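You operate a simulated robot arm through the tools that you are given. There is no shell and no other tool.

You run a simulated robot arm. Do the job below in one go: nothing can be reset, and whatever is moved stays where it is left.

## Task
Put things in order on the top of the long steel bench. At the end: the teal stopper stands where the orange basin stopper stood; the grey rail gauge is on the white tub; the orange basin stopper stands where the grey rail gauge stood; the blue pad block is on the brown long carton; whatever was shut is shut again. Leave all else as you found it, and nothing knocked over.

It is judged by the outcome, as a careful person would: the job done as asked, and still so three seconds after it is handed in. It fails if anything else is knocked over, pushed out of place, dropped, spilled or broken. A push-on lid holds only when it is set on centred and level and pressed home; a screw cap is set on level and turned clockwise until tight.

## Robot
A 7-joint arm with a two-finger parallel gripper, fixed in place. Base frame: the origin is at the foot of the arm, x ahead of it, y to its left, z up; the work surface is at about z = 0. Lengths are in mm, angles in degrees, forces in N, time in s.
With the tool pointing down near the work surface it reaches from about 240 to 620 mm from the base axis. Its first joint turns from -66.0 to 66.0 degrees. Payload 2.6 kg.
The tool frame sits at the grasp point between the pads (the TCP): z along the fingers, y along the line on which they close. The tips reach 30 mm beyond it. Largest opening 94 mm; finger width 28, thickness 10; the body of the gripper, 50 by 96 mm, starts 55 mm behind the TCP.
Orientation is that of the tool frame in the base frame, as a unit quaternion [x, y, z, w]. With the fingers straight down and closing along the base's y, the tool's x points along the base's -x, its y along +y and its z along -z.

## Interface
- The arm moves only by the tool drive_tool. Its argument "moves" is one flat list of numbers, 7 for each row, row after row: the gripper command, from -1 (shut) to 1 (fully open), values between in proportion, then the shift along the tool's x, y, z in mm, then the turn, a rotation vector about the tool's x, y, z in degrees. In form: [hand, tx, ty, tz, wx, wy, wz, hand, tx, ty, tz, wx, wy, wz, ...]. A call has 1 to 20 rows; each row is the pose to reach, as a shift and turn from the pose commanded when the call began, along the tool's axes at that moment. Rows are played at 5 a second. More than 50 mm and 8.6 degrees between two rows, or a gripper value outside its range, and nothing of the call is played. A pose out of reach is approached as far as the arm can. The call stops where the force on the tool passes 40 N (or 10 N more than at its start, if that is more) or the arm is blocked; 0.2 s more then pass. Each finger travels about 72 mm/s and halts on what it meets, pressing with about 22 N; the grip force reading is that of the motor and also rises with nothing between the fingers. The clock runs only during rows and for 0.2 s after the last one: add rows that repeat a pose to give the fingers time. It gives the time, the measured TCP pose, the force on the tool (base axes), the opening and the grip force at its end, in the units of the frame above (readings bear some noise), with the torque about the TCP (base axes, N m) and any sound that the robot's microphone picked up.
- Cameras (640 x 400 px; columns grow to the right, rows downward): "scene" is fixed at [20.1, 426.7, 553.2]; the picture's right is [-0.86, -0.50, 0.00], its down [-0.34, 0.57, -0.75] and it looks along [0.38, -0.64, -0.67] (base axes); focal length 261 px, centre (320, 200). "wrist" rides on the gripper at [76, 14, -102] in the tool frame; the picture's right is [-0.18, 0.98, 0.00], its down [-0.75, -0.14, -0.64] and it looks along [-0.63, -0.12, 0.77] (tool axes); focal length 243 px, centre (320, 200). There is no depth. A picture from a camera that has moved, and an enlarged one, comes with that camera's place and axes in the base frame and with its lens.
- capture(camera): a new picture of that camera. No time passes.
- inspect(camera, box): a new picture of the part [left, top, right, bottom] of that camera's present view, enlarged. No time passes.
- hand_in(): hands the job in; it is judged then, once.

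Nothing tells you positions but the pictures and the camera data. Unless the task says otherwise, let go and move clear before handing in.

The tools are called after ">>>" by a JSON object that holds its "name" and its "arguments". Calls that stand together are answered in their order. drive_tool: Moves the arm, as the interface text tells. Its arguments: {"type":"object","properties":{"moves":{"type":"array","items":{"type":"number"}}},"required":["moves"]} The other tools are called the same way: capture (camera) takes a picture; inspect (camera, box) takes an enlarged picture of a part of a camera's view; hand_in () hands the job in.

At the start:

```text
time: 0.0
position: [327.0, 155.0, 368.2]
ee_rot: [0.0, 1.0, 0.0, 0.0]
force: [-0.6, -0.1, -0.4]
moment: [-0.01, 0.02, -0.02]
grip_width: 94.2
grip_force: 0.1
```

scene: 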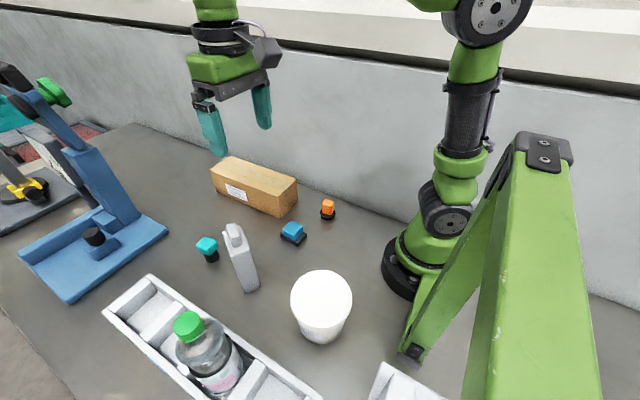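
wrist: 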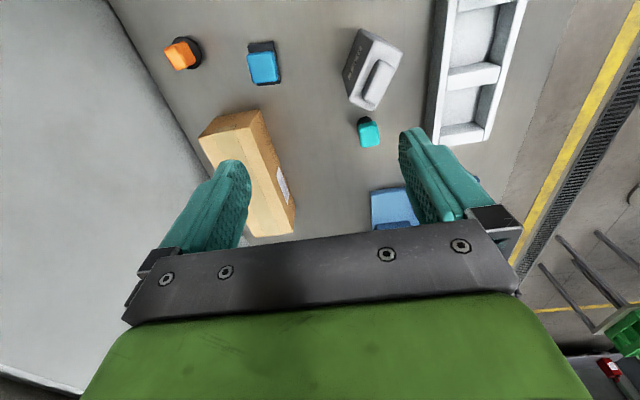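

I see a bench with a brown carton, orange stopper, blue pad block, teal stopper, grey gauge, white tub and a tray with a bottle. I'll take enlarged views first to locate each one.

>>> {"name": "inspect", "arguments": {"camera": "scene", "box": [180, 140, 360, 300]}}

>>> {"name": "inspect", "arguments": {"camera": "scene", "box": [260, 240, 420, 360]}}

>>> {"name": "inspect", "arguments": {"camera": "wrist", "box": [140, 0, 440, 190]}}

```text
2.50 times, centred on (270, 220) of scene
camera zoom: at [20.1, 426.7, 553.2], right [-0.86, -0.5, 0.0], down [-0.34, 0.57, -0.75], along [0.38, -0.64, -0.67], focal length 652 px, centre (445, 150)
```

zoom: 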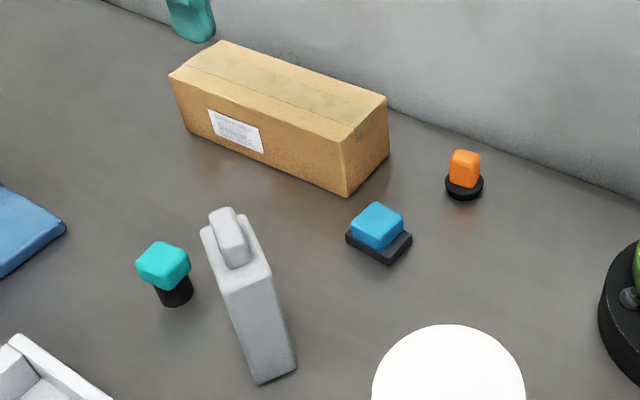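

```text
3.33 times, centred on (340, 300) of scene
camera zoom: at [20.1, 426.7, 553.2], right [-0.86, -0.5, 0.0], down [-0.34, 0.57, -0.75], along [0.38, -0.64, -0.67], focal length 869 px, centre (253, -133)
```

zoom: 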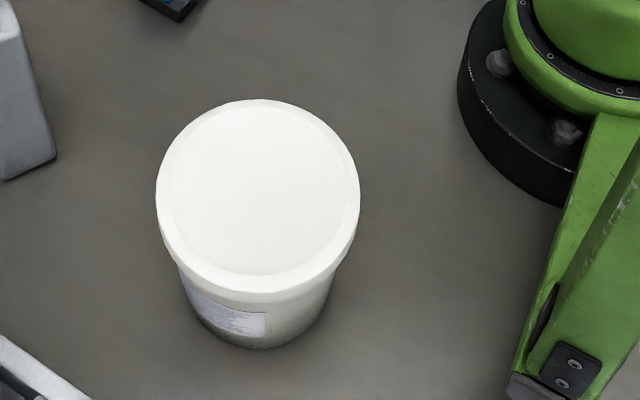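

```text
2.11 times, centred on (290, 95) of wrist
camera zoom: at [251.0, 168.6, 470.2], right [0.18, 0.98, 0.0], down [0.75, -0.14, 0.64], along [0.63, -0.12, -0.77], focal length 511 px, centre (383, 421)
```

zoom: 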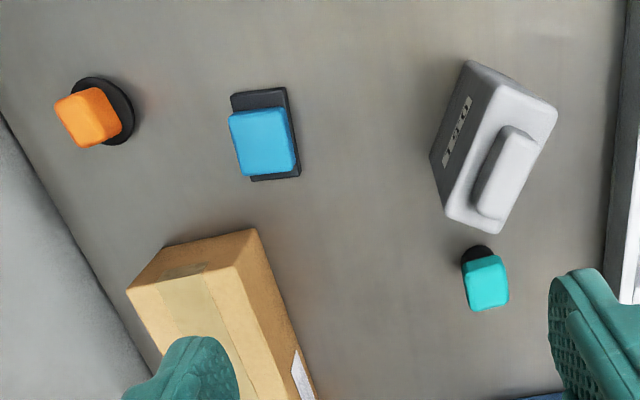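

The gauge stands upright, about 35 x 68 mm by 145 mm tall, near (338, 221), turned about -30°. The tub is near (136, 222), orange near (278, -60), blue near (317, 61) and teal near (453, 223). I'll hover over the gauge with the tool turned to match and check its pose.

>>> {"name": "drive_tool", "arguments": {"moves": [1, -3, 16, 20, 0, 0, 7.5, 1, -6, 33, 40, 0, 0, 15, 1, -9, 50, 60, 0, 0, 22.5, 1, -11, 66, 80, 0, 0, 30, 1, -11, 66, 80, 0, 0, 30]}}

>>> {"name": "capture", "arguments": {"camera": "wrist"}}

>>> {"name": "capture", "arguments": {"camera": "scene"}}

```text
time: 1.2
position: [338.4, 220.3, 286.4]
ee_rot: [0.259, 0.966, 0.0, 0.0]
force: [-0.3, 0.3, 0.0]
moment: [0.01, 0.01, -0.05]
grip_width: 94.1
grip_force: 0.0
```

```text
taken
camera wrist: at [279.5, 271.4, 389.6], right [0.65, 0.76, 0.0], down [0.58, -0.5, 0.64], along [0.49, -0.42, -0.77], focal length 243 px, centre (320, 200)
```

wrist: 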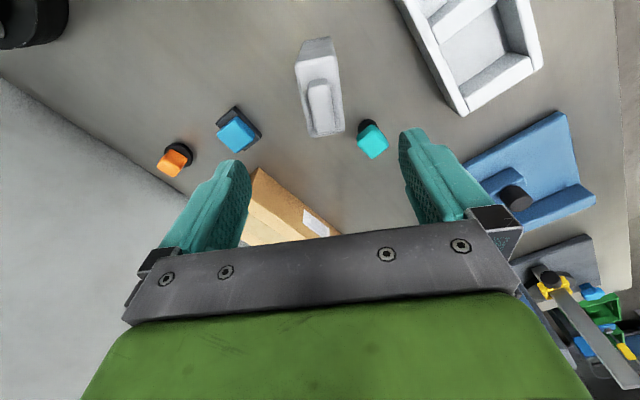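

```text
taken
```

scene: 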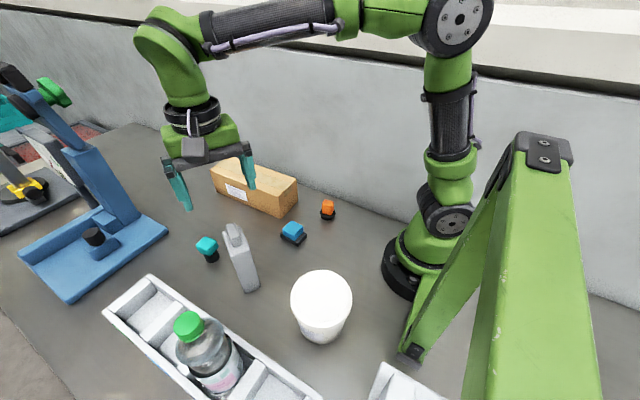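

The gauge is under the gripper and nearly aligned with the fingers. I'll enlarge it to refine position and angle.

>>> {"name": "inspect", "arguments": {"camera": "wrist", "box": [260, 20, 400, 160]}}

>>> {"name": "inspect", "arguments": {"camera": "scene", "box": [190, 210, 290, 300]}}

```text
2.86 times, centred on (330, 90) of wrist
camera zoom: at [279.5, 271.4, 389.6], right [0.65, 0.76, 0.0], down [0.58, -0.5, 0.64], along [0.49, -0.42, -0.77], focal length 693 px, centre (291, 514)
```

zoom: 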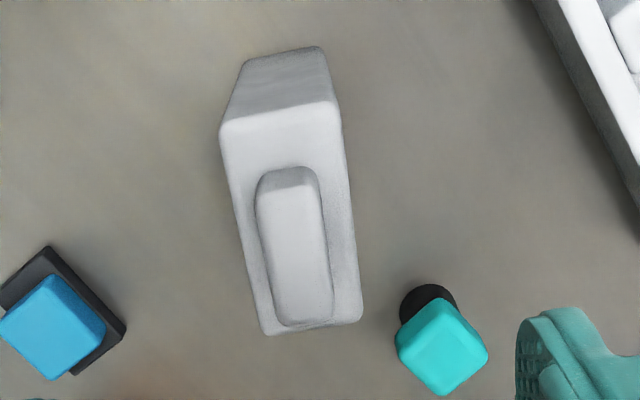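

```text
4.44 times, centred on (240, 255) of scene
camera zoom: at [20.1, 426.7, 553.2], right [-0.86, -0.5, 0.0], down [-0.34, 0.57, -0.75], along [0.38, -0.64, -0.67], focal length 1159 px, centre (676, -44)
```

zoom: 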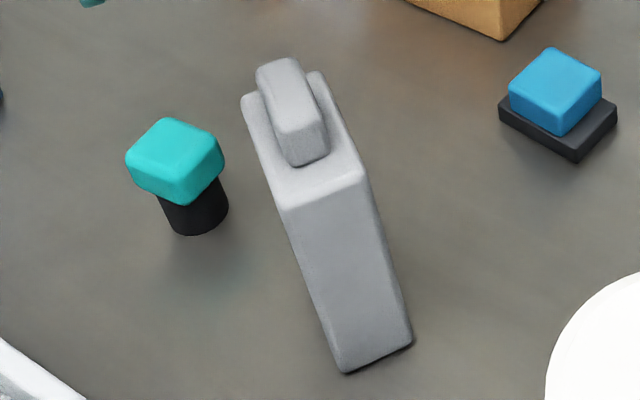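

The gauge centre works out at (340.5, 221.5), with its top at about z = 139 plus a ridge, and the finger angle is right. I'll go down around its upper body with the fingers open.

>>> {"name": "drive_tool", "arguments": {"moves": [1, -1.9, 1.7, 35, 0, 0, 0, 1, -1.9, 1.7, 70, 0, 0, 0, 1, -1.9, 1.7, 100, 0, 0, 0, 1, -1.9, 1.7, 130, 0, 0, 0, 1, -1.9, 1.7, 150, 0, 0, 0, 1, -1.9, 1.7, 160, 0, 0, 0, 1, -1.9, 1.7, 160, 0, 0, 0]}}

>>> {"name": "capture", "arguments": {"camera": "wrist"}}

>>> {"name": "inspect", "arguments": {"camera": "scene", "box": [160, 170, 320, 300]}}

```text
time: 2.8
position: [341.6, 222.8, 126.5]
ee_rot: [0.259, 0.966, 0.001, 0.0]
force: [-0.2, -0.4, -0.2]
moment: [0.02, 0.0, 0.04]
grip_width: 94.2
grip_force: 0.1
```

```text
taken
camera wrist: at [283.8, 271.2, 229.1], right [0.65, 0.76, 0.0], down [0.58, -0.5, 0.64], along [0.49, -0.42, -0.77], focal length 243 px, centre (320, 200)
```

wrist: 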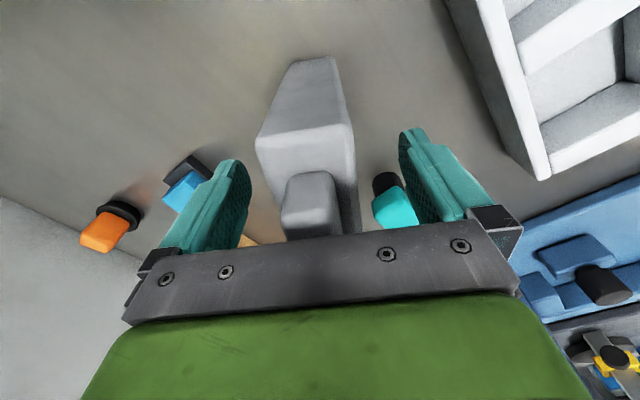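

```text
3.08 times, centred on (240, 235) of scene
camera zoom: at [20.1, 426.7, 553.2], right [-0.86, -0.5, 0.0], down [-0.34, 0.57, -0.75], along [0.38, -0.64, -0.67], focal length 802 px, centre (566, 92)
```

zoom: 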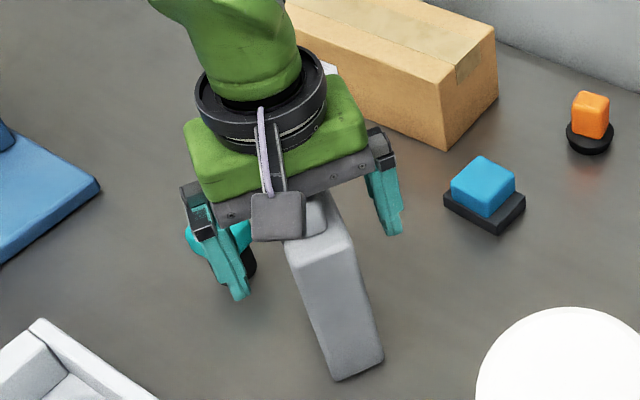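

The fingers straddle the gauge's upper body. I'll close on it.

>>> {"name": "drive_tool", "arguments": {"moves": [0.3, 0, 0, 0, 0, 0, 0, 0, 0, 0, 0, 0, 0, 0, -0.3, 0, 0, 0, 0, 0, 0, -0.6, 0, 0, 0, 0, 0, 0, -1, 0, 0, 0, 0, 0, 0, -1, 0, 0, 0, 0, 0, 0]}}

>>> {"name": "inspect", "arguments": {"camera": "scene", "box": [160, 170, 320, 300]}}

```text
time: 4.2
position: [342.6, 221.4, 127.7]
ee_rot: [0.259, 0.966, 0.0, 0.0]
force: [-0.8, -1.5, -0.8]
moment: [-0.05, -0.02, 0.0]
grip_width: 44.3
grip_force: 22.1
```

```text
3.08 times, centred on (240, 235) of scene
camera zoom: at [20.1, 426.7, 553.2], right [-0.86, -0.5, 0.0], down [-0.34, 0.57, -0.75], along [0.38, -0.64, -0.67], focal length 802 px, centre (566, 92)
```

zoom: 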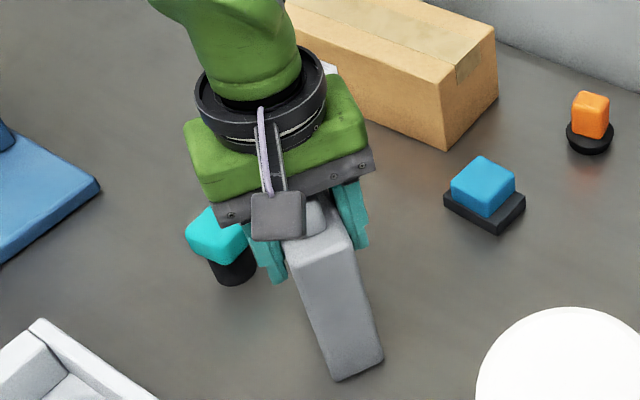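

The grip holds at a 44 mm opening and the gauge did not shift. I'll lift it straight up.

>>> {"name": "drive_tool", "arguments": {"moves": [-1, 0, 0, -10, 0, 0, 0, -1, 0, 0, -30, 0, 0, 0, -1, 0, 0, -60, 0, 0, 0, -1, 0, 0, -100, 0, 0, 0, -1, 0, 0, -140, 0, 0, 0, -1, 0, 0, -160, 0, 0, 0, -1, 0, 0, -160, 0, 0, 0]}}

>>> {"name": "capture", "arguments": {"camera": "wrist"}}

>>> {"name": "capture", "arguments": {"camera": "scene"}}

```text
time: 5.8
position: [342.1, 220.6, 287.0]
ee_rot: [0.258, 0.966, 0.0, 0.0]
force: [0.5, 0.9, -2.6]
moment: [0.0, 0.0, 0.02]
grip_width: 44.1
grip_force: 21.9
```

```text
taken
camera wrist: at [282.5, 270.8, 389.8], right [0.65, 0.76, 0.0], down [0.58, -0.5, 0.64], along [0.49, -0.42, -0.77], focal length 243 px, centre (320, 200)
```

wrist: 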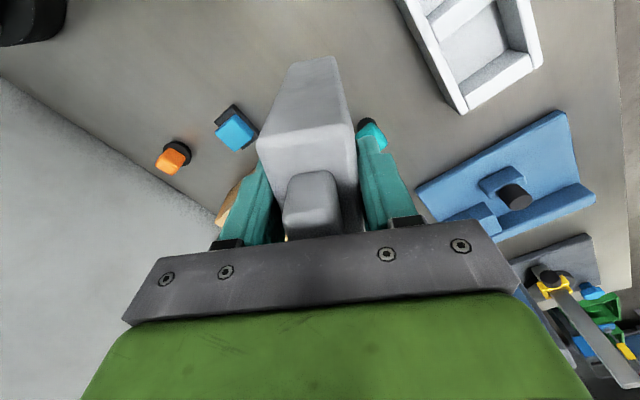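

```text
taken
```

scene: 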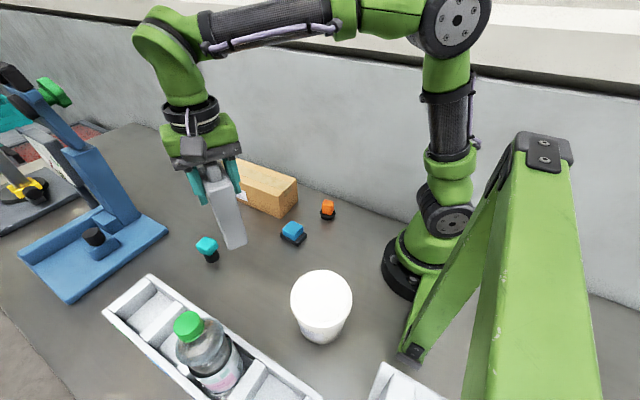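

The gauge is held, is light, and its bottom is at about z = 160. The tub's lid looks to be at about (137, 220, 100), so I'll carry the gauge toward it in stages.

>>> {"name": "drive_tool", "arguments": {"moves": [-1, 17.6, -10.3, 0, 0, 0, 3, -1, 35.2, -20.6, 0, 0, 0, 6, -1, 52.9, -30.9, 0, 0, 0, 9, -1, 70.5, -41.2, 0, 0, 0, 12, -1, 88.1, -51.5, 0, 0, 0, 15, -1, 105.7, -61.7, 0, 0, 0, 18, -1, 123.3, -72, 0, 0, 0, 21, -1, 123.3, -72, 0, 0, 0, 21]}}

>>> {"name": "capture", "arguments": {"camera": "wrist"}}

>>> {"name": "capture", "arguments": {"camera": "scene"}}

```text
time: 7.6
position: [195.8, 219.8, 288.4]
ee_rot: [0.431, 0.902, 0.0, 0.0]
force: [0.1, -0.2, -3.1]
moment: [0.0, 0.0, -0.01]
grip_width: 44.2
grip_force: 22.2
```

```text
taken
camera wrist: at [160.5, 287.6, 390.6], right [0.88, 0.47, 0.0], down [0.36, -0.67, 0.64], along [0.3, -0.57, -0.77], focal length 243 px, centre (320, 200)
```

wrist: 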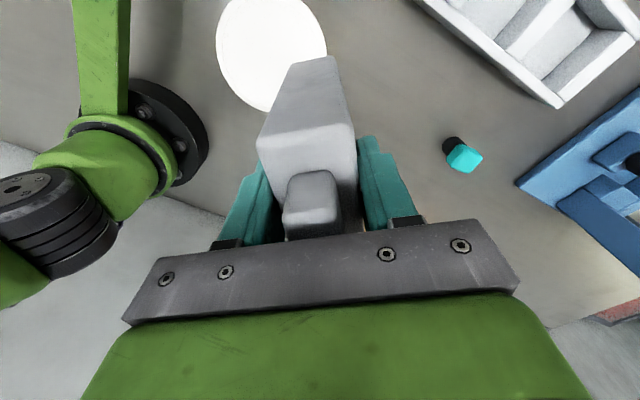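

```text
taken
```

scene: 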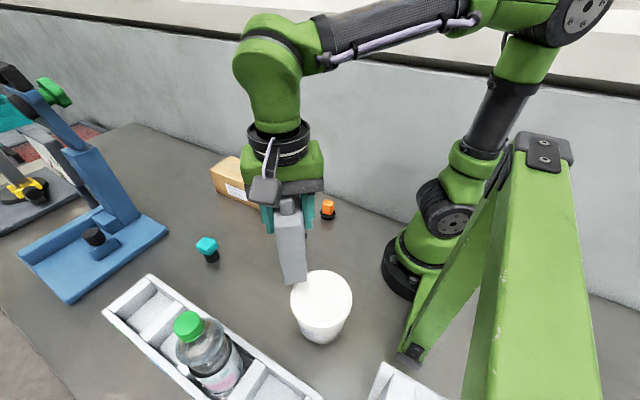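

The tub lid is now in the wrist view. I'll enlarge both views to pin its centre.

>>> {"name": "inspect", "arguments": {"camera": "wrist", "box": [190, 0, 370, 130]}}

>>> {"name": "inspect", "arguments": {"camera": "scene", "box": [240, 170, 380, 350]}}

```text
3.08 times, centred on (280, 65) of wrist
camera zoom: at [160.5, 287.6, 390.6], right [0.88, 0.47, 0.0], down [0.36, -0.67, 0.64], along [0.3, -0.57, -0.77], focal length 746 px, centre (443, 615)
```

zoom: 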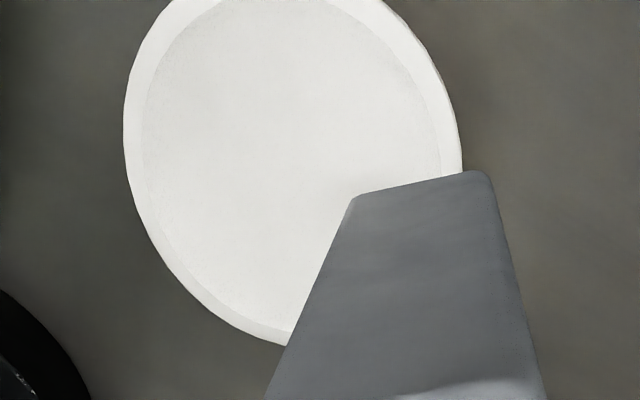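

```text
2.22 times, centred on (310, 260) of scene
camera zoom: at [20.0, 426.7, 553.2], right [-0.86, -0.5, 0.0], down [-0.34, 0.57, -0.75], along [0.38, -0.64, -0.67], focal length 580 px, centre (342, 67)
```

zoom: 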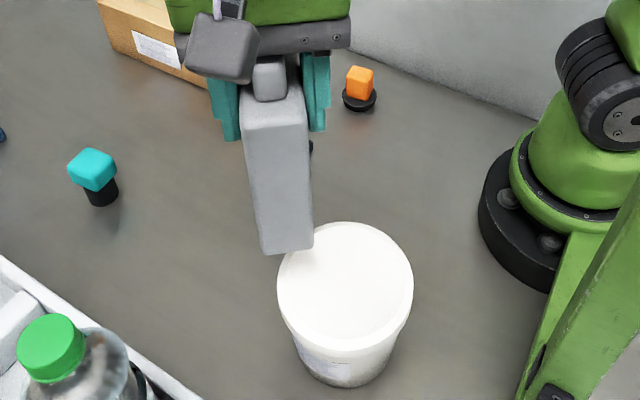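

From both cameras the lid centre is (138, 220.5) at height about 100, with a diameter of about 113. I'll move over it and stop with the gauge's bottom roughly 20 mm above the lid.

>>> {"name": "drive_tool", "arguments": {"moves": [-1, 12.5, -15, 0, 0, 0, 0, -1, 25, -30, 0, 0, 0, 0, -1, 37.4, -45.1, 0, 0, 0, 0, -1, 37.4, -45.1, 12, 0, 0, 0, -1, 37.4, -45.1, 25, 0, 0, 0, -1, 37.4, -45.1, 38, 0, 0, 0, -1, 37.4, -45.1, 38, 0, 0, 0]}}

>>> {"name": "capture", "arguments": {"camera": "wrist"}}

>>> {"name": "capture", "arguments": {"camera": "scene"}}

>>> {"name": "inspect", "arguments": {"camera": "scene", "box": [240, 170, 380, 350]}}

```text
time: 9.2
position: [139.7, 220.5, 249.6]
ee_rot: [0.43, 0.903, -0.001, 0.001]
force: [-0.2, -0.5, -2.9]
moment: [-0.01, 0.01, -0.05]
grip_width: 44.2
grip_force: 21.8
```

```text
taken
camera wrist: at [103.3, 288.9, 352.3], right [0.88, 0.48, 0.0], down [0.36, -0.67, 0.64], along [0.3, -0.57, -0.77], focal length 243 px, centre (320, 200)
```

wrist: 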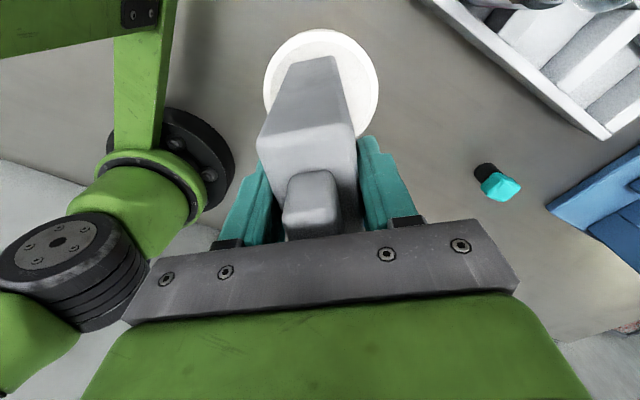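

```text
taken
```

scene: 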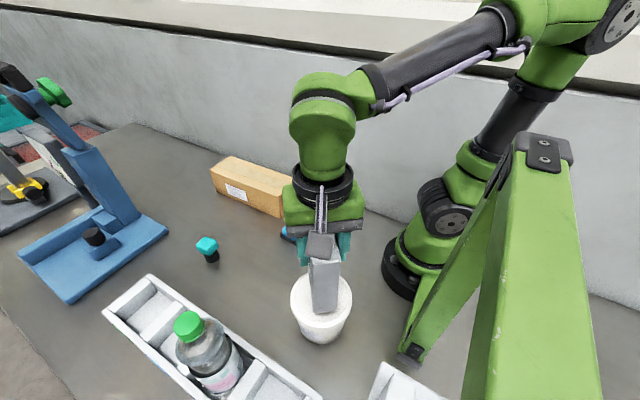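

```text
2.22 times, centred on (310, 260) of scene
camera zoom: at [20.1, 426.7, 553.2], right [-0.86, -0.5, 0.0], down [-0.34, 0.57, -0.75], along [0.38, -0.64, -0.67], focal length 580 px, centre (342, 67)
```

zoom: 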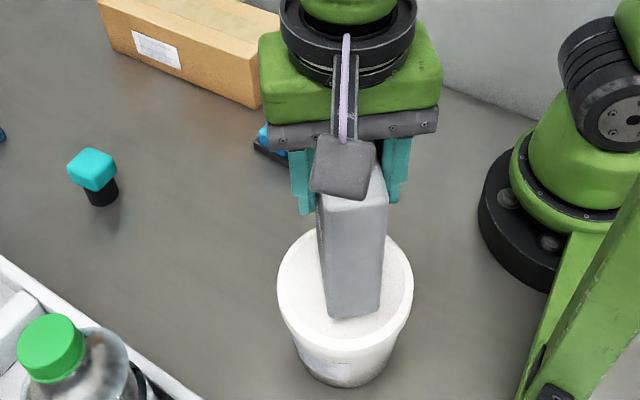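

The gauge is well centred above the lid. I'll lower it slowly and stop at contact.

>>> {"name": "drive_tool", "arguments": {"moves": [-1, 0, 0, 6, 0, 0, 0, -1, 0, 0, 11, 0, 0, 0, -1, 0, 0, 14, 0, 0, 0, -1, 0, 0, 16, 0, 0, 0, -1, 0, 0, 17.5, 0, 0, 0, -1, 0, 0, 17.5, 0, 0, 0]}}

>>> {"name": "inspect", "arguments": {"camera": "scene", "box": [270, 230, 380, 350]}}

```text
time: 10.6
position: [139.9, 221.1, 232.4]
ee_rot: [0.431, 0.902, 0.002, 0.0]
force: [-0.3, 2.0, 19.5]
moment: [-0.03, 0.09, -0.05]
grip_width: 44.4
grip_force: 21.4
```

```text
3.33 times, centred on (325, 290) of scene
camera zoom: at [20.0, 426.7, 553.3], right [-0.86, -0.5, 0.0], down [-0.34, 0.57, -0.75], along [0.38, -0.64, -0.67], focal length 869 px, centre (303, -100)
```

zoom: 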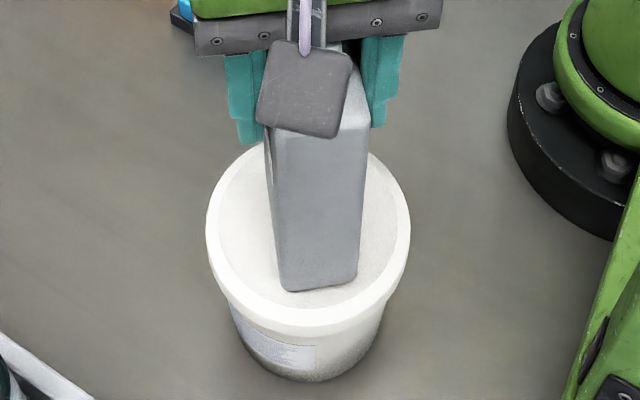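

The gauge is resting on the lid with about 20 N of push. I'll ease off slightly before letting go.

>>> {"name": "drive_tool", "arguments": {"moves": [-1, 0, 0, -0.8, 0, 0, 0, -1, 0, 0, -0.8, 0, 0, 0]}}

```text
time: 11.2
position: [139.8, 220.5, 232.4]
ee_rot: [0.431, 0.902, -0.001, 0.0]
force: [0.8, 2.2, 6.6]
moment: [0.29, -0.06, 0.0]
grip_width: 44.3
grip_force: 22.2
```

>>> {"name": "drive_tool", "arguments": {"moves": [-1, 0, 0, -0.4, 0, 0, 0, -0.02, 0, 0, -0.4, 0, 0, 0, 0.05, 0, 0, -0.4, 0, 0, 0, 0.2, 0, 0, -0.4, 0, 0, 0, 0.5, 0, 0, -0.4, 0, 0, 0, 0.8, 0, 0, -0.4, 0, 0, 0, 0.8, 0, 0, -0.4, 0, 0, 0]}}

>>> {"name": "inspect", "arguments": {"camera": "scene", "box": [270, 230, 380, 350]}}

>>> {"name": "capture", "arguments": {"camera": "wrist"}}

```text
time: 12.8
position: [139.0, 220.6, 233.8]
ee_rot: [0.43, 0.903, 0.001, 0.0]
force: [-0.3, -0.1, 0.5]
moment: [0.03, 0.01, -0.02]
grip_width: 84.6
grip_force: 0.1
```

```text
3.33 times, centred on (325, 290) of scene
camera zoom: at [20.1, 426.7, 553.2], right [-0.86, -0.5, 0.0], down [-0.34, 0.57, -0.75], along [0.38, -0.64, -0.67], focal length 869 px, centre (303, -100)
```

zoom: 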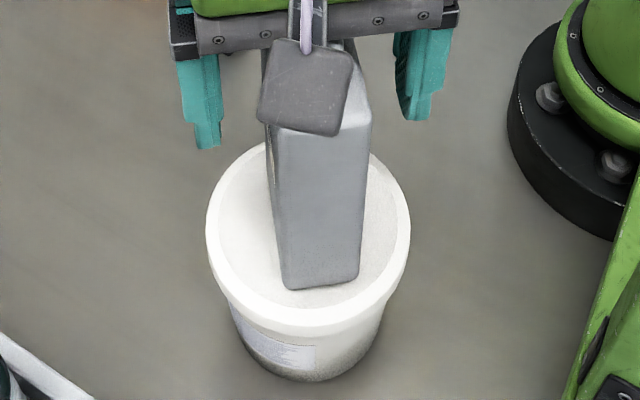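

```text
taken
camera wrist: at [102.8, 288.8, 336.2], right [0.88, 0.48, 0.0], down [0.36, -0.67, 0.64], along [0.31, -0.56, -0.77], focal length 243 px, centre (320, 200)
```

wrist: 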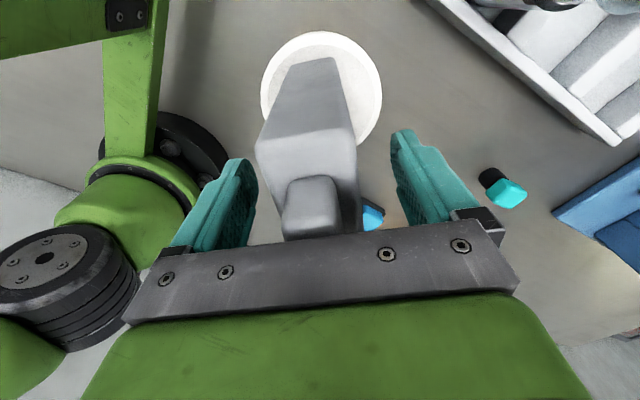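

The gauge stands steady on the lid. I'll rise clear of it.

>>> {"name": "drive_tool", "arguments": {"moves": [0.8, 0, 0, -20, 0, 0, 0, 0.8, 0, 0, -50, 0, 0, 0, 0.8, 0, 0, -85, 0, 0, 0, 0.8, 0, 0, -110, 0, 0, 0, 0.8, 0, 0, -110, 0, 0, 0]}}

>>> {"name": "capture", "arguments": {"camera": "scene"}}

>>> {"name": "capture", "arguments": {"camera": "wrist"}}

```text
time: 14.0
position: [139.8, 221.2, 343.0]
ee_rot: [0.43, 0.903, 0.0, 0.0]
force: [0.2, 0.1, 0.0]
moment: [0.0, -0.05, 0.03]
grip_width: 84.6
grip_force: 0.0
```

```text
taken
```

scene: 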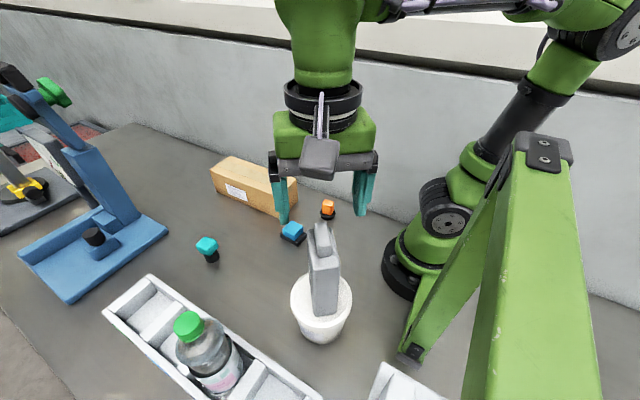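

```text
taken
camera wrist: at [103.6, 289.1, 445.3], right [0.88, 0.47, 0.0], down [0.36, -0.67, 0.64], along [0.3, -0.56, -0.77], focal length 243 px, centre (320, 200)
```

wrist: 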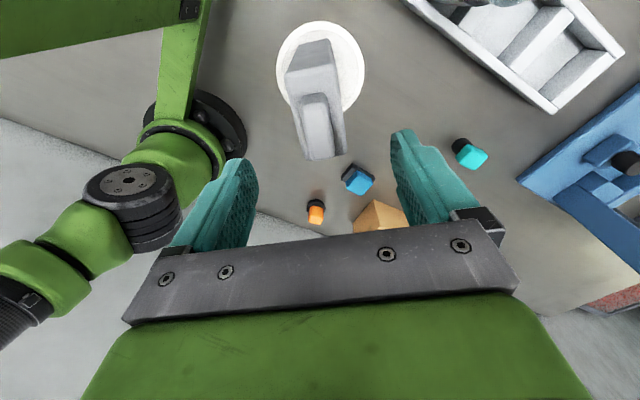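

The gauge stands clear and upright. Next I'll swing around to hover above the orange stopper, turning so the fingers close along x and stay clear of the wall.

>>> {"name": "drive_tool", "arguments": {"moves": [0.8, -40.7, 18.5, 0, 0, 0, 4.9, 0.8, -85.3, 33.9, 0, 0, 0, 9.8, 0.8, -133, 40.3, 10, 0, 0, 14.7, 0.8, -180.6, 40.3, 25, 0, 0, 19.6, 0.8, -227.7, 31.8, 35, 0, 0, 24.5, 0.8, -267.4, 12.4, 45, 0, 0, 29.4, 0.8, -293.5, -18.9, 60, 0, 0, 34.3, 0.8, -307.3, -49.4, 75, 0, 0, 39, 0.8, -307.3, -49.4, 75, 0, 0, 39]}}

>>> {"name": "capture", "arguments": {"camera": "wrist"}}

>>> {"name": "capture", "arguments": {"camera": "scene"}}

```text
time: 16.0
position: [293.0, -46.8, 268.3]
ee_rot: [0.708, 0.706, 0.0, 0.0]
force: [-0.6, 0.2, 1.3]
moment: [0.0, 0.0, -0.01]
grip_width: 84.8
grip_force: 0.0
```

```text
taken
camera wrist: at [307.1, 28.6, 370.9], right [0.98, -0.19, 0.0], down [-0.14, -0.75, 0.64], along [-0.12, -0.63, -0.77], focal length 243 px, centre (320, 200)
```

wrist: 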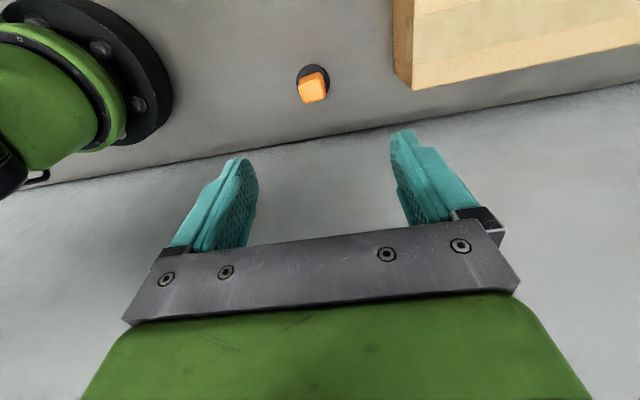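

```text
taken
```

scene: 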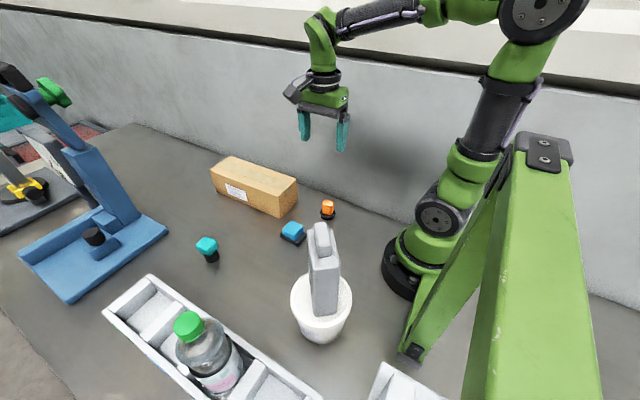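

>>> {"name": "inspect", "arguments": {"camera": "wrist", "box": [270, 45, 360, 125]}}

>>> {"name": "inspect", "arguments": {"camera": "scene", "box": [290, 180, 370, 235]}}

```text
5.00 times, centred on (315, 85) of wrist
camera zoom: at [307.1, 28.6, 370.9], right [0.98, -0.19, 0.0], down [-0.14, -0.75, 0.64], along [-0.12, -0.63, -0.77], focal length 1213 px, centre (345, 775)
```

zoom: 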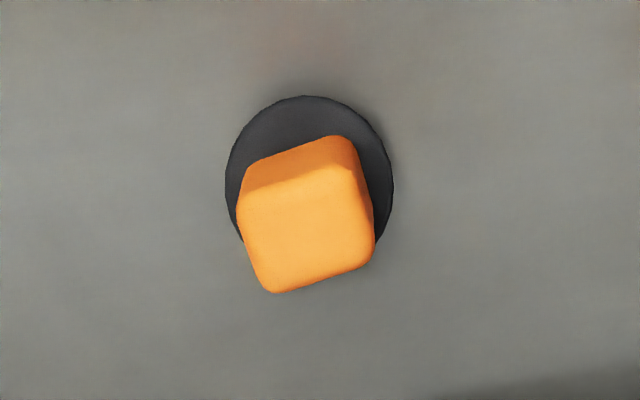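

```text
7.27 times, centred on (330, 208) of scene
camera zoom: at [20.1, 426.7, 553.2], right [-0.86, -0.5, 0.0], down [-0.34, 0.57, -0.75], along [0.38, -0.64, -0.67], focal length 1897 px, centre (247, 146)
```

zoom: 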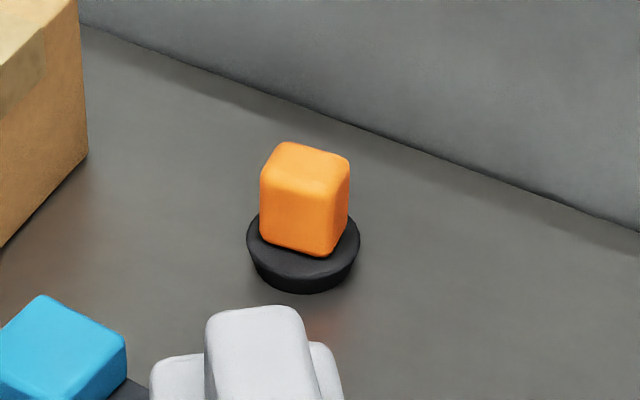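

The orange stopper has a disc about 46 mm across and a block about 29 mm wide with its top near z = 57, centred near (281.5, -57) and turned about 7.5°. I'll go down halfway over it and check again.

>>> {"name": "drive_tool", "arguments": {"moves": [0.8, -5, -6, 35, 0, 0, -4, 0.8, -10, -11.4, 70, 0, 0, -7.5, 0.8, -10, -11.4, 105, 0, 0, -7.5, 0.8, -10, -11.4, 140, 0, 0, -7.5, 0.8, -10, -11.4, 140, 0, 0, -7.5]}}

>>> {"name": "capture", "arguments": {"camera": "wrist"}}

>>> {"name": "inspect", "arguments": {"camera": "wrist", "box": [260, 60, 380, 160]}}

>>> {"name": "capture", "arguments": {"camera": "scene"}}

```text
time: 17.2
position: [282.0, -59.9, 128.2]
ee_rot: [0.659, 0.752, 0.0, 0.001]
force: [0.2, -0.8, 0.4]
moment: [0.04, 0.02, 0.04]
grip_width: 84.5
grip_force: 0.0
```

```text
taken
camera wrist: at [286.8, 17.4, 230.7], right [1.0, -0.06, 0.0], down [-0.04, -0.77, 0.64], along [-0.04, -0.64, -0.77], focal length 243 px, centre (320, 200)
```

wrist: 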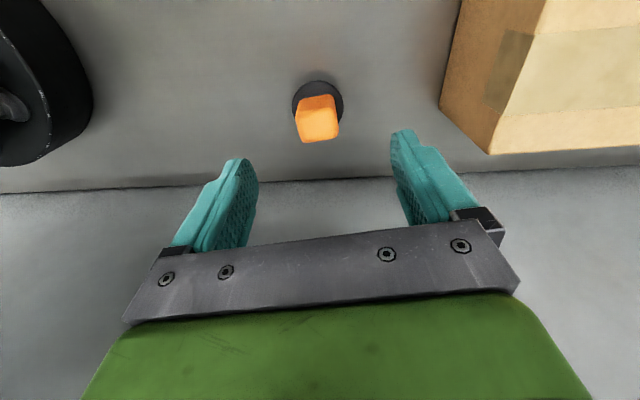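

```text
4.00 times, centred on (320, 110) of wrist
camera zoom: at [286.8, 17.4, 230.7], right [1.0, -0.06, 0.0], down [-0.04, -0.77, 0.64], along [-0.04, -0.64, -0.77], focal length 970 px, centre (320, 560)
```

zoom: 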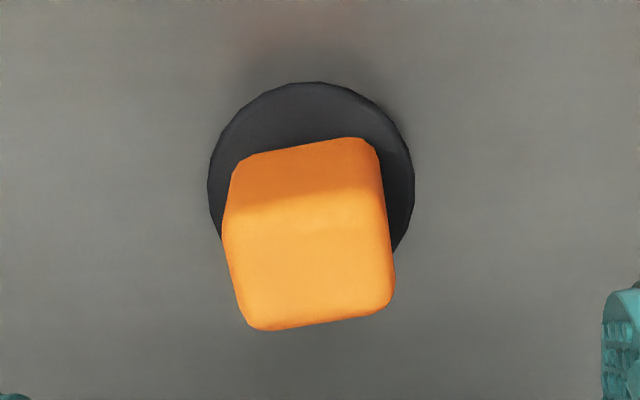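

```text
taken
```

scene: 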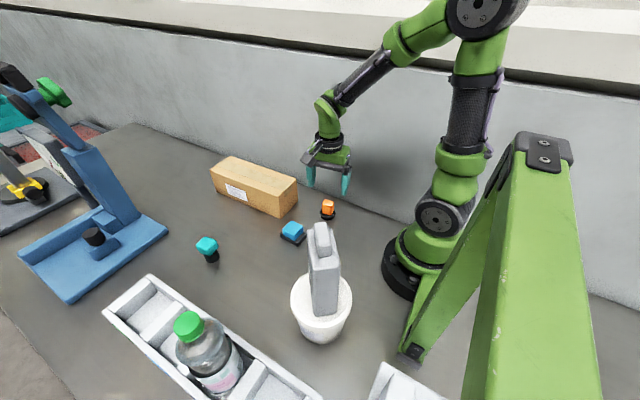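

The fingers are aligned with the orange block. I'll make a small centring correction and go down to grip height, keeping the tips above the disc.

>>> {"name": "drive_tool", "arguments": {"moves": [0.8, 2.9, -0.8, 25, 0, 0, 0, 0.8, 2.9, -0.8, 50, 0, 0, 0, 0.8, 2.9, -0.8, 66, 0, 0, 0, 0.8, 2.9, -0.8, 75, 0, 0, 0, 0.8, 2.9, -0.8, 77, 0, 0, 0, 0.8, 2.9, -0.8, 77, 0, 0, 0]}}

>>> {"name": "capture", "arguments": {"camera": "wrist"}}

>>> {"name": "inspect", "arguments": {"camera": "scene", "box": [280, 140, 380, 240]}}

```text
time: 18.6
position: [280.7, -55.8, 52.4]
ee_rot: [0.659, 0.752, 0.001, 0.001]
force: [-0.4, 1.0, 0.1]
moment: [-0.01, 0.01, 0.0]
grip_width: 84.8
grip_force: 0.0
```

```text
taken
camera wrist: at [284.9, 21.1, 154.4], right [1.0, -0.05, 0.0], down [-0.04, -0.77, 0.64], along [-0.03, -0.64, -0.77], focal length 243 px, centre (320, 200)
```

wrist: 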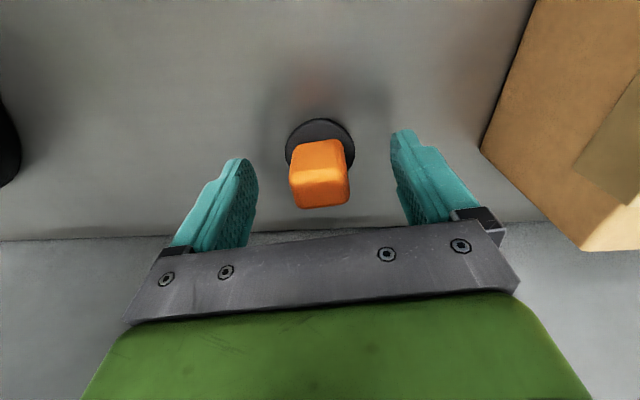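

```text
4.00 times, centred on (330, 190) of scene
camera zoom: at [20.1, 426.7, 553.2], right [-0.86, -0.5, 0.0], down [-0.34, 0.57, -0.75], along [0.38, -0.64, -0.67], focal length 1043 px, centre (280, 240)
```

zoom: 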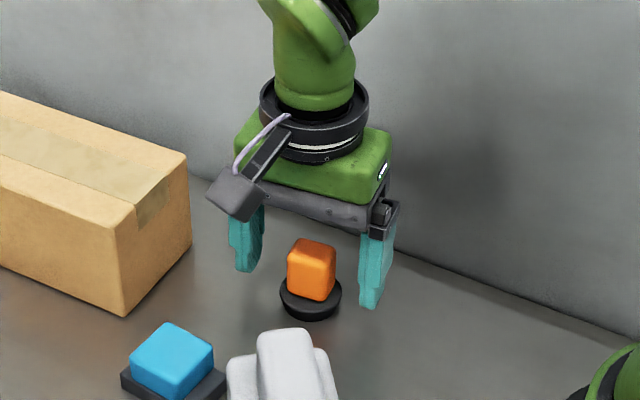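

The fingers straddle the block with the tips just above the disc. I'll close on it.

>>> {"name": "drive_tool", "arguments": {"moves": [0.4, 0, 0, 0, 0, 0, 0, 0, 0, 0, 0, 0, 0, 0, -0.3, 0, 0, 0, 0, 0, 0, -0.6, 0, 0, 0, 0, 0, 0, -1, 0, 0, 0, 0, 0, 0, -1, 0, 0, 0, 0, 0, 0]}}

>>> {"name": "capture", "arguments": {"camera": "wrist"}}

>>> {"name": "inspect", "arguments": {"camera": "scene", "box": [280, 140, 380, 240]}}

```text
time: 20.0
position: [280.0, -56.4, 52.0]
ee_rot: [0.66, 0.751, 0.0, 0.0]
force: [-0.4, 0.4, 1.2]
moment: [0.0, -0.01, 0.03]
grip_width: 35.5
grip_force: 22.0
```

```text
taken
camera wrist: at [285.0, 21.1, 154.6], right [1.0, -0.05, 0.0], down [-0.04, -0.77, 0.64], along [-0.03, -0.64, -0.77], focal length 243 px, centre (320, 200)
```

wrist: 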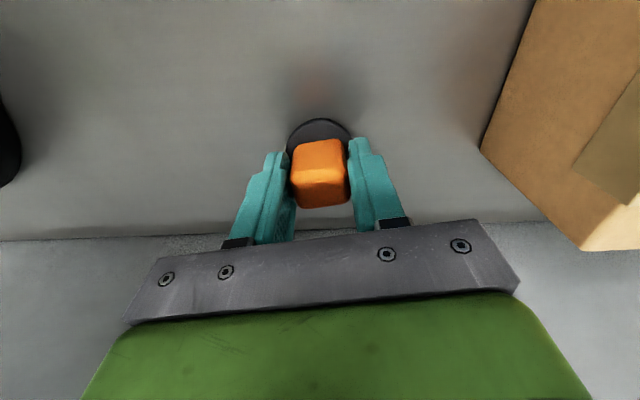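

```text
4.00 times, centred on (330, 190) of scene
camera zoom: at [20.0, 426.7, 553.2], right [-0.86, -0.5, 0.0], down [-0.34, 0.57, -0.75], along [0.38, -0.64, -0.67], focal length 1043 px, centre (280, 240)
```

zoom: 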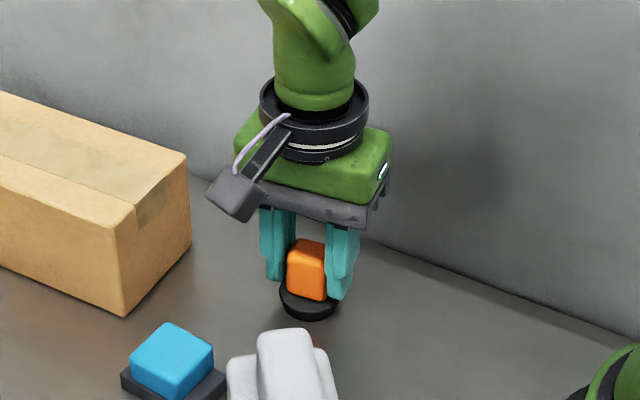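

The orange stopper is gripped and has not shifted. I'll lift it straight up.

>>> {"name": "drive_tool", "arguments": {"moves": [-1, 0, 0, -8, 0, 0, 0, -1, 0, 0, -30, 0, 0, 0, -1, 0, 0, -70, 0, 0, 0, -1, 0, 0, -110, 0, 0, 0, -1, 0, 0, -150, 0, 0, 0, -1, 0, 0, -150, 0, 0, 0]}}

>>> {"name": "capture", "arguments": {"camera": "wrist"}}

>>> {"name": "capture", "arguments": {"camera": "scene"}}

```text
time: 21.4
position: [281.1, -59.1, 202.3]
ee_rot: [0.66, 0.752, 0.0, 0.0]
force: [-0.7, -0.1, -0.5]
moment: [0.0, 0.01, 0.01]
grip_width: 35.8
grip_force: 22.0
```

```text
taken
camera wrist: at [284.8, 19.8, 304.3], right [1.0, -0.05, 0.0], down [-0.04, -0.77, 0.64], along [-0.03, -0.64, -0.77], focal length 243 px, centre (320, 200)
```

wrist: 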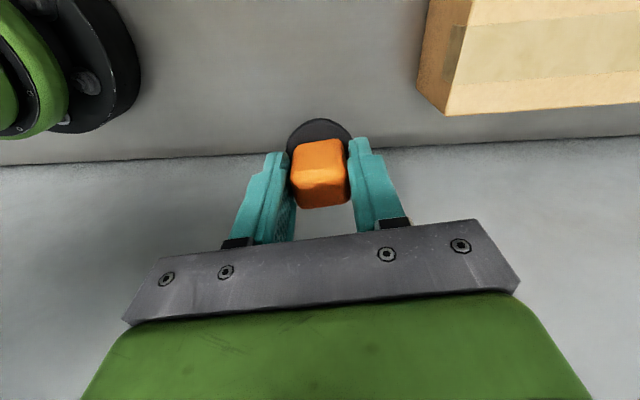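

```text
taken
```

scene: 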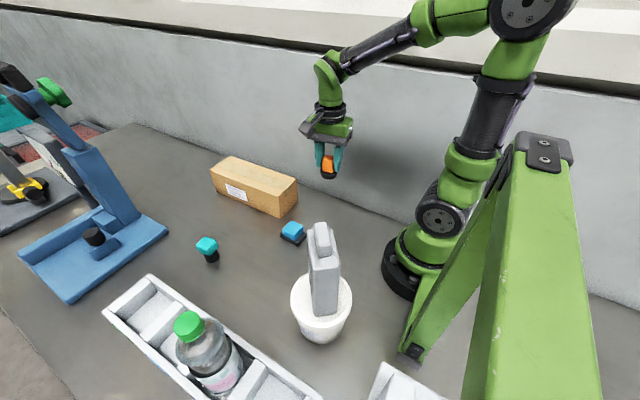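

The orange stopper is held securely. I'll carry it to the spot the gauge stood on, (341, 221.5).

>>> {"name": "drive_tool", "arguments": {"moves": [-1, 39.7, 20.4, 0, 0, 0, -3, -1, 80.6, 38.9, 0, 0, 0, -6, -1, 121.7, 56.4, 0, 0, 0, -9, -1, 164, 72, 0, 0, 0, -12, -1, 204.9, 83.4, 0, 0, 0, -15, -1, 240, 92.1, 20, 0, 0, -18, -1, 268.7, 96.1, 50, 0, 0, -21, -1, 268.7, 96.1, 50, 0, 0, -21]}}

>>> {"name": "capture", "arguments": {"camera": "wrist"}}

>>> {"name": "capture", "arguments": {"camera": "scene"}}

```text
time: 23.2
position: [337.9, 222.4, 151.6]
ee_rot: [0.511, 0.859, 0.0, 0.0]
force: [-0.4, 0.0, -1.1]
moment: [-0.01, 0.03, 0.03]
grip_width: 35.5
grip_force: 22.0
```

```text
taken
camera wrist: at [315.0, 296.2, 253.5], right [0.95, 0.31, 0.0], down [0.24, -0.73, 0.64], along [0.2, -0.61, -0.77], focal length 243 px, centre (320, 200)
```

wrist: 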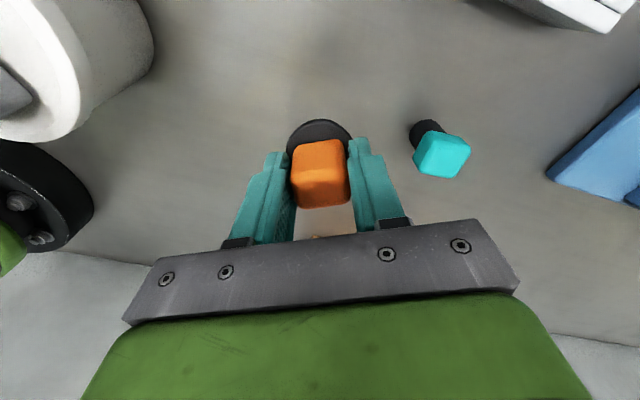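

```text
taken
```

scene: 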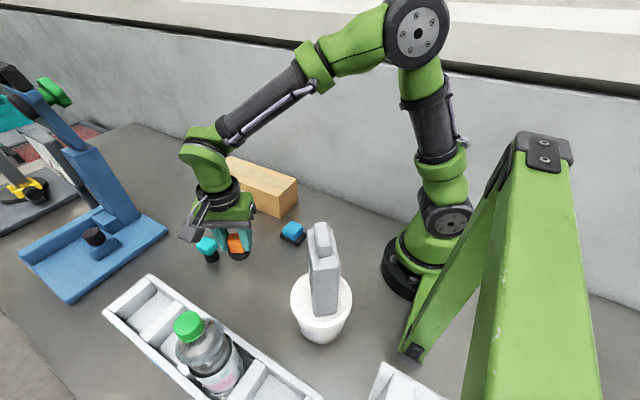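

I'm about 3 mm from the target. I'll correct that and lower it to just above the bench.

>>> {"name": "drive_tool", "arguments": {"moves": [-1, -2.1, 1.7, 30, 0, 0, 0, -1, -2.1, 1.7, 60, 0, 0, 0, -1, -2.1, 1.7, 80, 0, 0, 0, -1, -2.1, 1.7, 92, 0, 0, 0, -1, -2.1, 1.7, 97, 0, 0, 0, -1, -2.1, 1.7, 98.5, 0, 0, 0, -1, -2.1, 1.7, 98.5, 0, 0, 0]}}

>>> {"name": "capture", "arguments": {"camera": "wrist"}}

>>> {"name": "inspect", "arguments": {"camera": "scene", "box": [170, 170, 290, 300]}}

```text
time: 24.8
position: [344.5, 221.3, 52.9]
ee_rot: [0.511, 0.859, 0.0, 0.0]
force: [0.2, -0.3, -1.5]
moment: [0.01, 0.02, 0.0]
grip_width: 35.6
grip_force: 22.1
```

```text
taken
camera wrist: at [320.3, 295.6, 155.3], right [0.95, 0.31, 0.0], down [0.24, -0.73, 0.64], along [0.2, -0.61, -0.77], focal length 243 px, centre (320, 200)
```

wrist: 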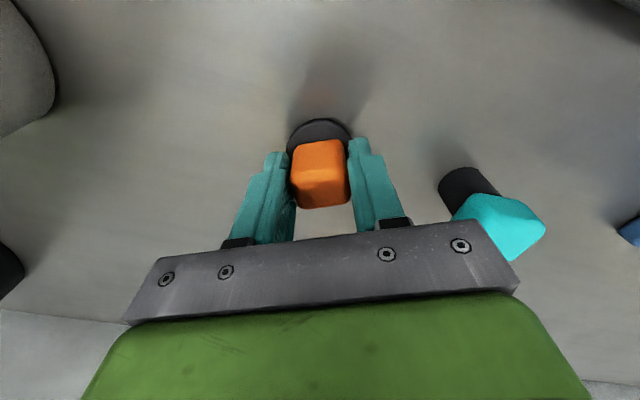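

```text
3.08 times, centred on (230, 235) of scene
camera zoom: at [20.1, 426.7, 553.2], right [-0.86, -0.5, 0.0], down [-0.34, 0.57, -0.75], along [0.38, -0.64, -0.67], focal length 802 px, centre (597, 92)
```

zoom: 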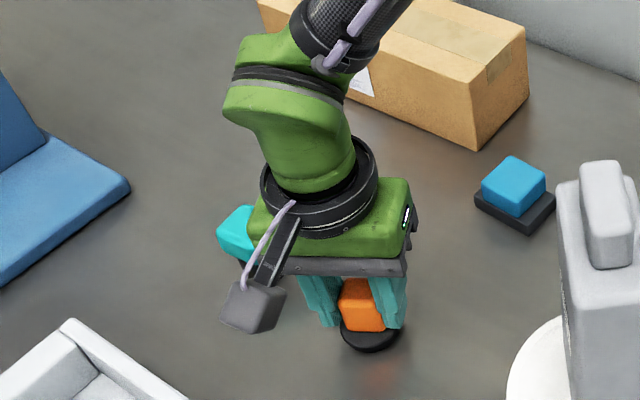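

It's about 3 mm too far in x. I'll raise slightly, shift, then set it down gently.

>>> {"name": "drive_tool", "arguments": {"moves": [-1, 0.4, -1.5, -3, 0, 0, 0, -1, 0.8, -2.9, -3, 0, 0, 0, -1, 0.8, -2.9, -1, 0, 0, 0, -1, 0.8, -2.9, 0.5, 0, 0, 0, -1, 0.8, -2.9, 1.2, 0, 0, 0, -1, 0.8, -2.9, 1.2, 0, 0, 0]}}

```text
time: 26.2
position: [340.7, 221.7, 52.9]
ee_rot: [0.511, 0.859, 0.0, 0.0]
force: [-1.5, -0.4, 3.4]
moment: [-0.01, 0.02, -0.03]
grip_width: 35.7
grip_force: 22.2
```

It's touching down at (341, 221.5). I'll release it.

>>> {"name": "drive_tool", "arguments": {"moves": [-0.2, 0, 0, 0, 0, 0, 0, -0.1, 0, 0, 0, 0, 0, 0, 0.1, 0, 0, 0, 0, 0, 0, 0.4, 0, 0, 0, 0, 0, 0, 0.7, 0, 0, 0, 0, 0, 0, 0.7, 0, 0, 0, 0, 0, 0]}}

>>> {"name": "capture", "arguments": {"camera": "wrist"}}

>>> {"name": "inspect", "arguments": {"camera": "scene", "box": [170, 170, 290, 300]}}

```text
time: 27.6
position: [342.2, 221.1, 51.5]
ee_rot: [0.511, 0.859, 0.0, 0.001]
force: [-0.5, -0.2, -0.5]
moment: [-0.01, -0.03, 0.02]
grip_width: 80.1
grip_force: 0.0
```

```text
taken
camera wrist: at [317.9, 294.7, 154.4], right [0.95, 0.31, 0.0], down [0.24, -0.73, 0.64], along [0.2, -0.61, -0.77], focal length 243 px, centre (320, 200)
```

wrist: 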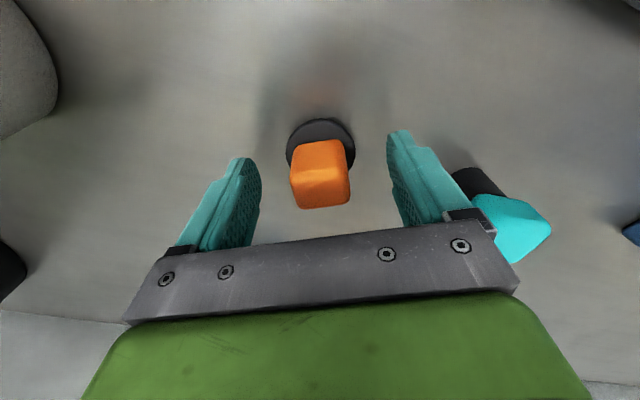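

```text
3.08 times, centred on (230, 235) of scene
camera zoom: at [20.1, 426.7, 553.2], right [-0.86, -0.5, 0.0], down [-0.34, 0.57, -0.75], along [0.38, -0.64, -0.67], focal length 802 px, centre (597, 92)
```

zoom: 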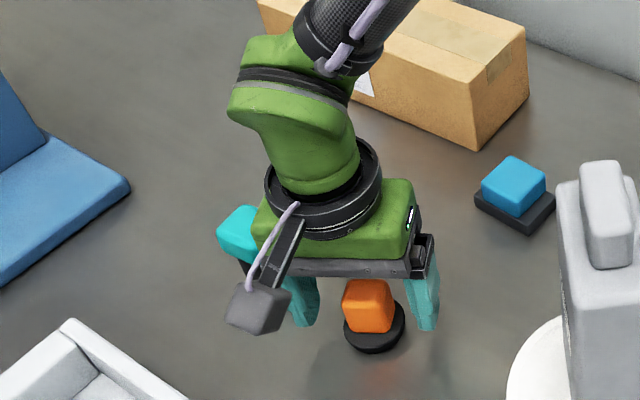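

The orange stopper is released and standing. I'll rise and move over to the teal stopper.

>>> {"name": "drive_tool", "arguments": {"moves": [0.7, 0, 0, -20, 0, 0, 0, 0.7, 0, 0, -60, 0, 0, 0, 0.7, 0, 0, -105, 0, 0, 0, 0.7, 0, 0, -150, 0, 0, 0, 0.7, -16, 32, -150, 0, 0, 0, 0.7, -33, 64, -150, 0, 0, 0, 0.7, -49.8, 95.9, -150, 0, 0, 0, 0.7, -49.8, 95.9, -150, 0, 0, 0]}}

>>> {"name": "capture", "arguments": {"camera": "wrist"}}

>>> {"name": "inspect", "arguments": {"camera": "wrist", "box": [250, 40, 400, 160]}}

>>> {"name": "capture", "arguments": {"camera": "scene"}}

```text
time: 29.4
position: [449.3, 224.2, 201.8]
ee_rot: [0.511, 0.86, -0.001, 0.0]
force: [-0.2, -0.2, 0.4]
moment: [0.02, 0.01, -0.02]
grip_width: 80.3
grip_force: 0.0
```

```text
taken
camera wrist: at [426.4, 298.4, 303.9], right [0.95, 0.31, 0.0], down [0.24, -0.73, 0.64], along [0.2, -0.61, -0.77], focal length 243 px, centre (320, 200)
```

wrist: 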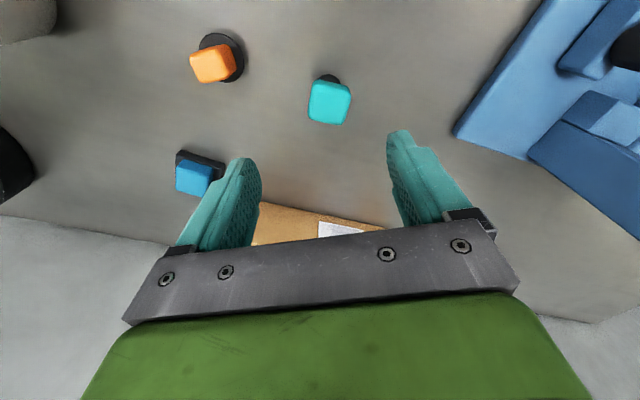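

```text
3.33 times, centred on (325, 100) of wrist
camera zoom: at [426.4, 298.4, 303.9], right [0.95, 0.31, 0.0], down [0.24, -0.73, 0.64], along [0.2, -0.61, -0.77], focal length 809 px, centre (303, 533)
```

zoom: 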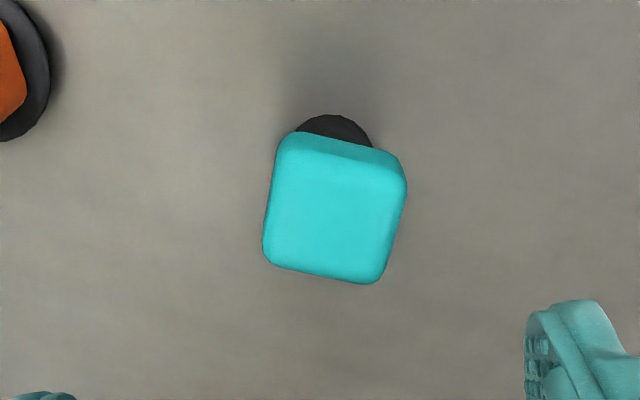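

```text
taken
```

scene: 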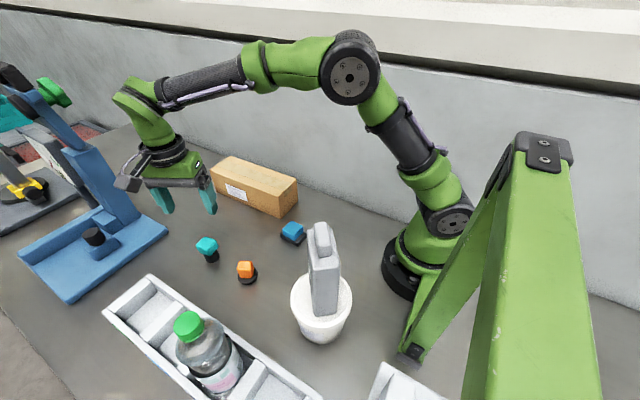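

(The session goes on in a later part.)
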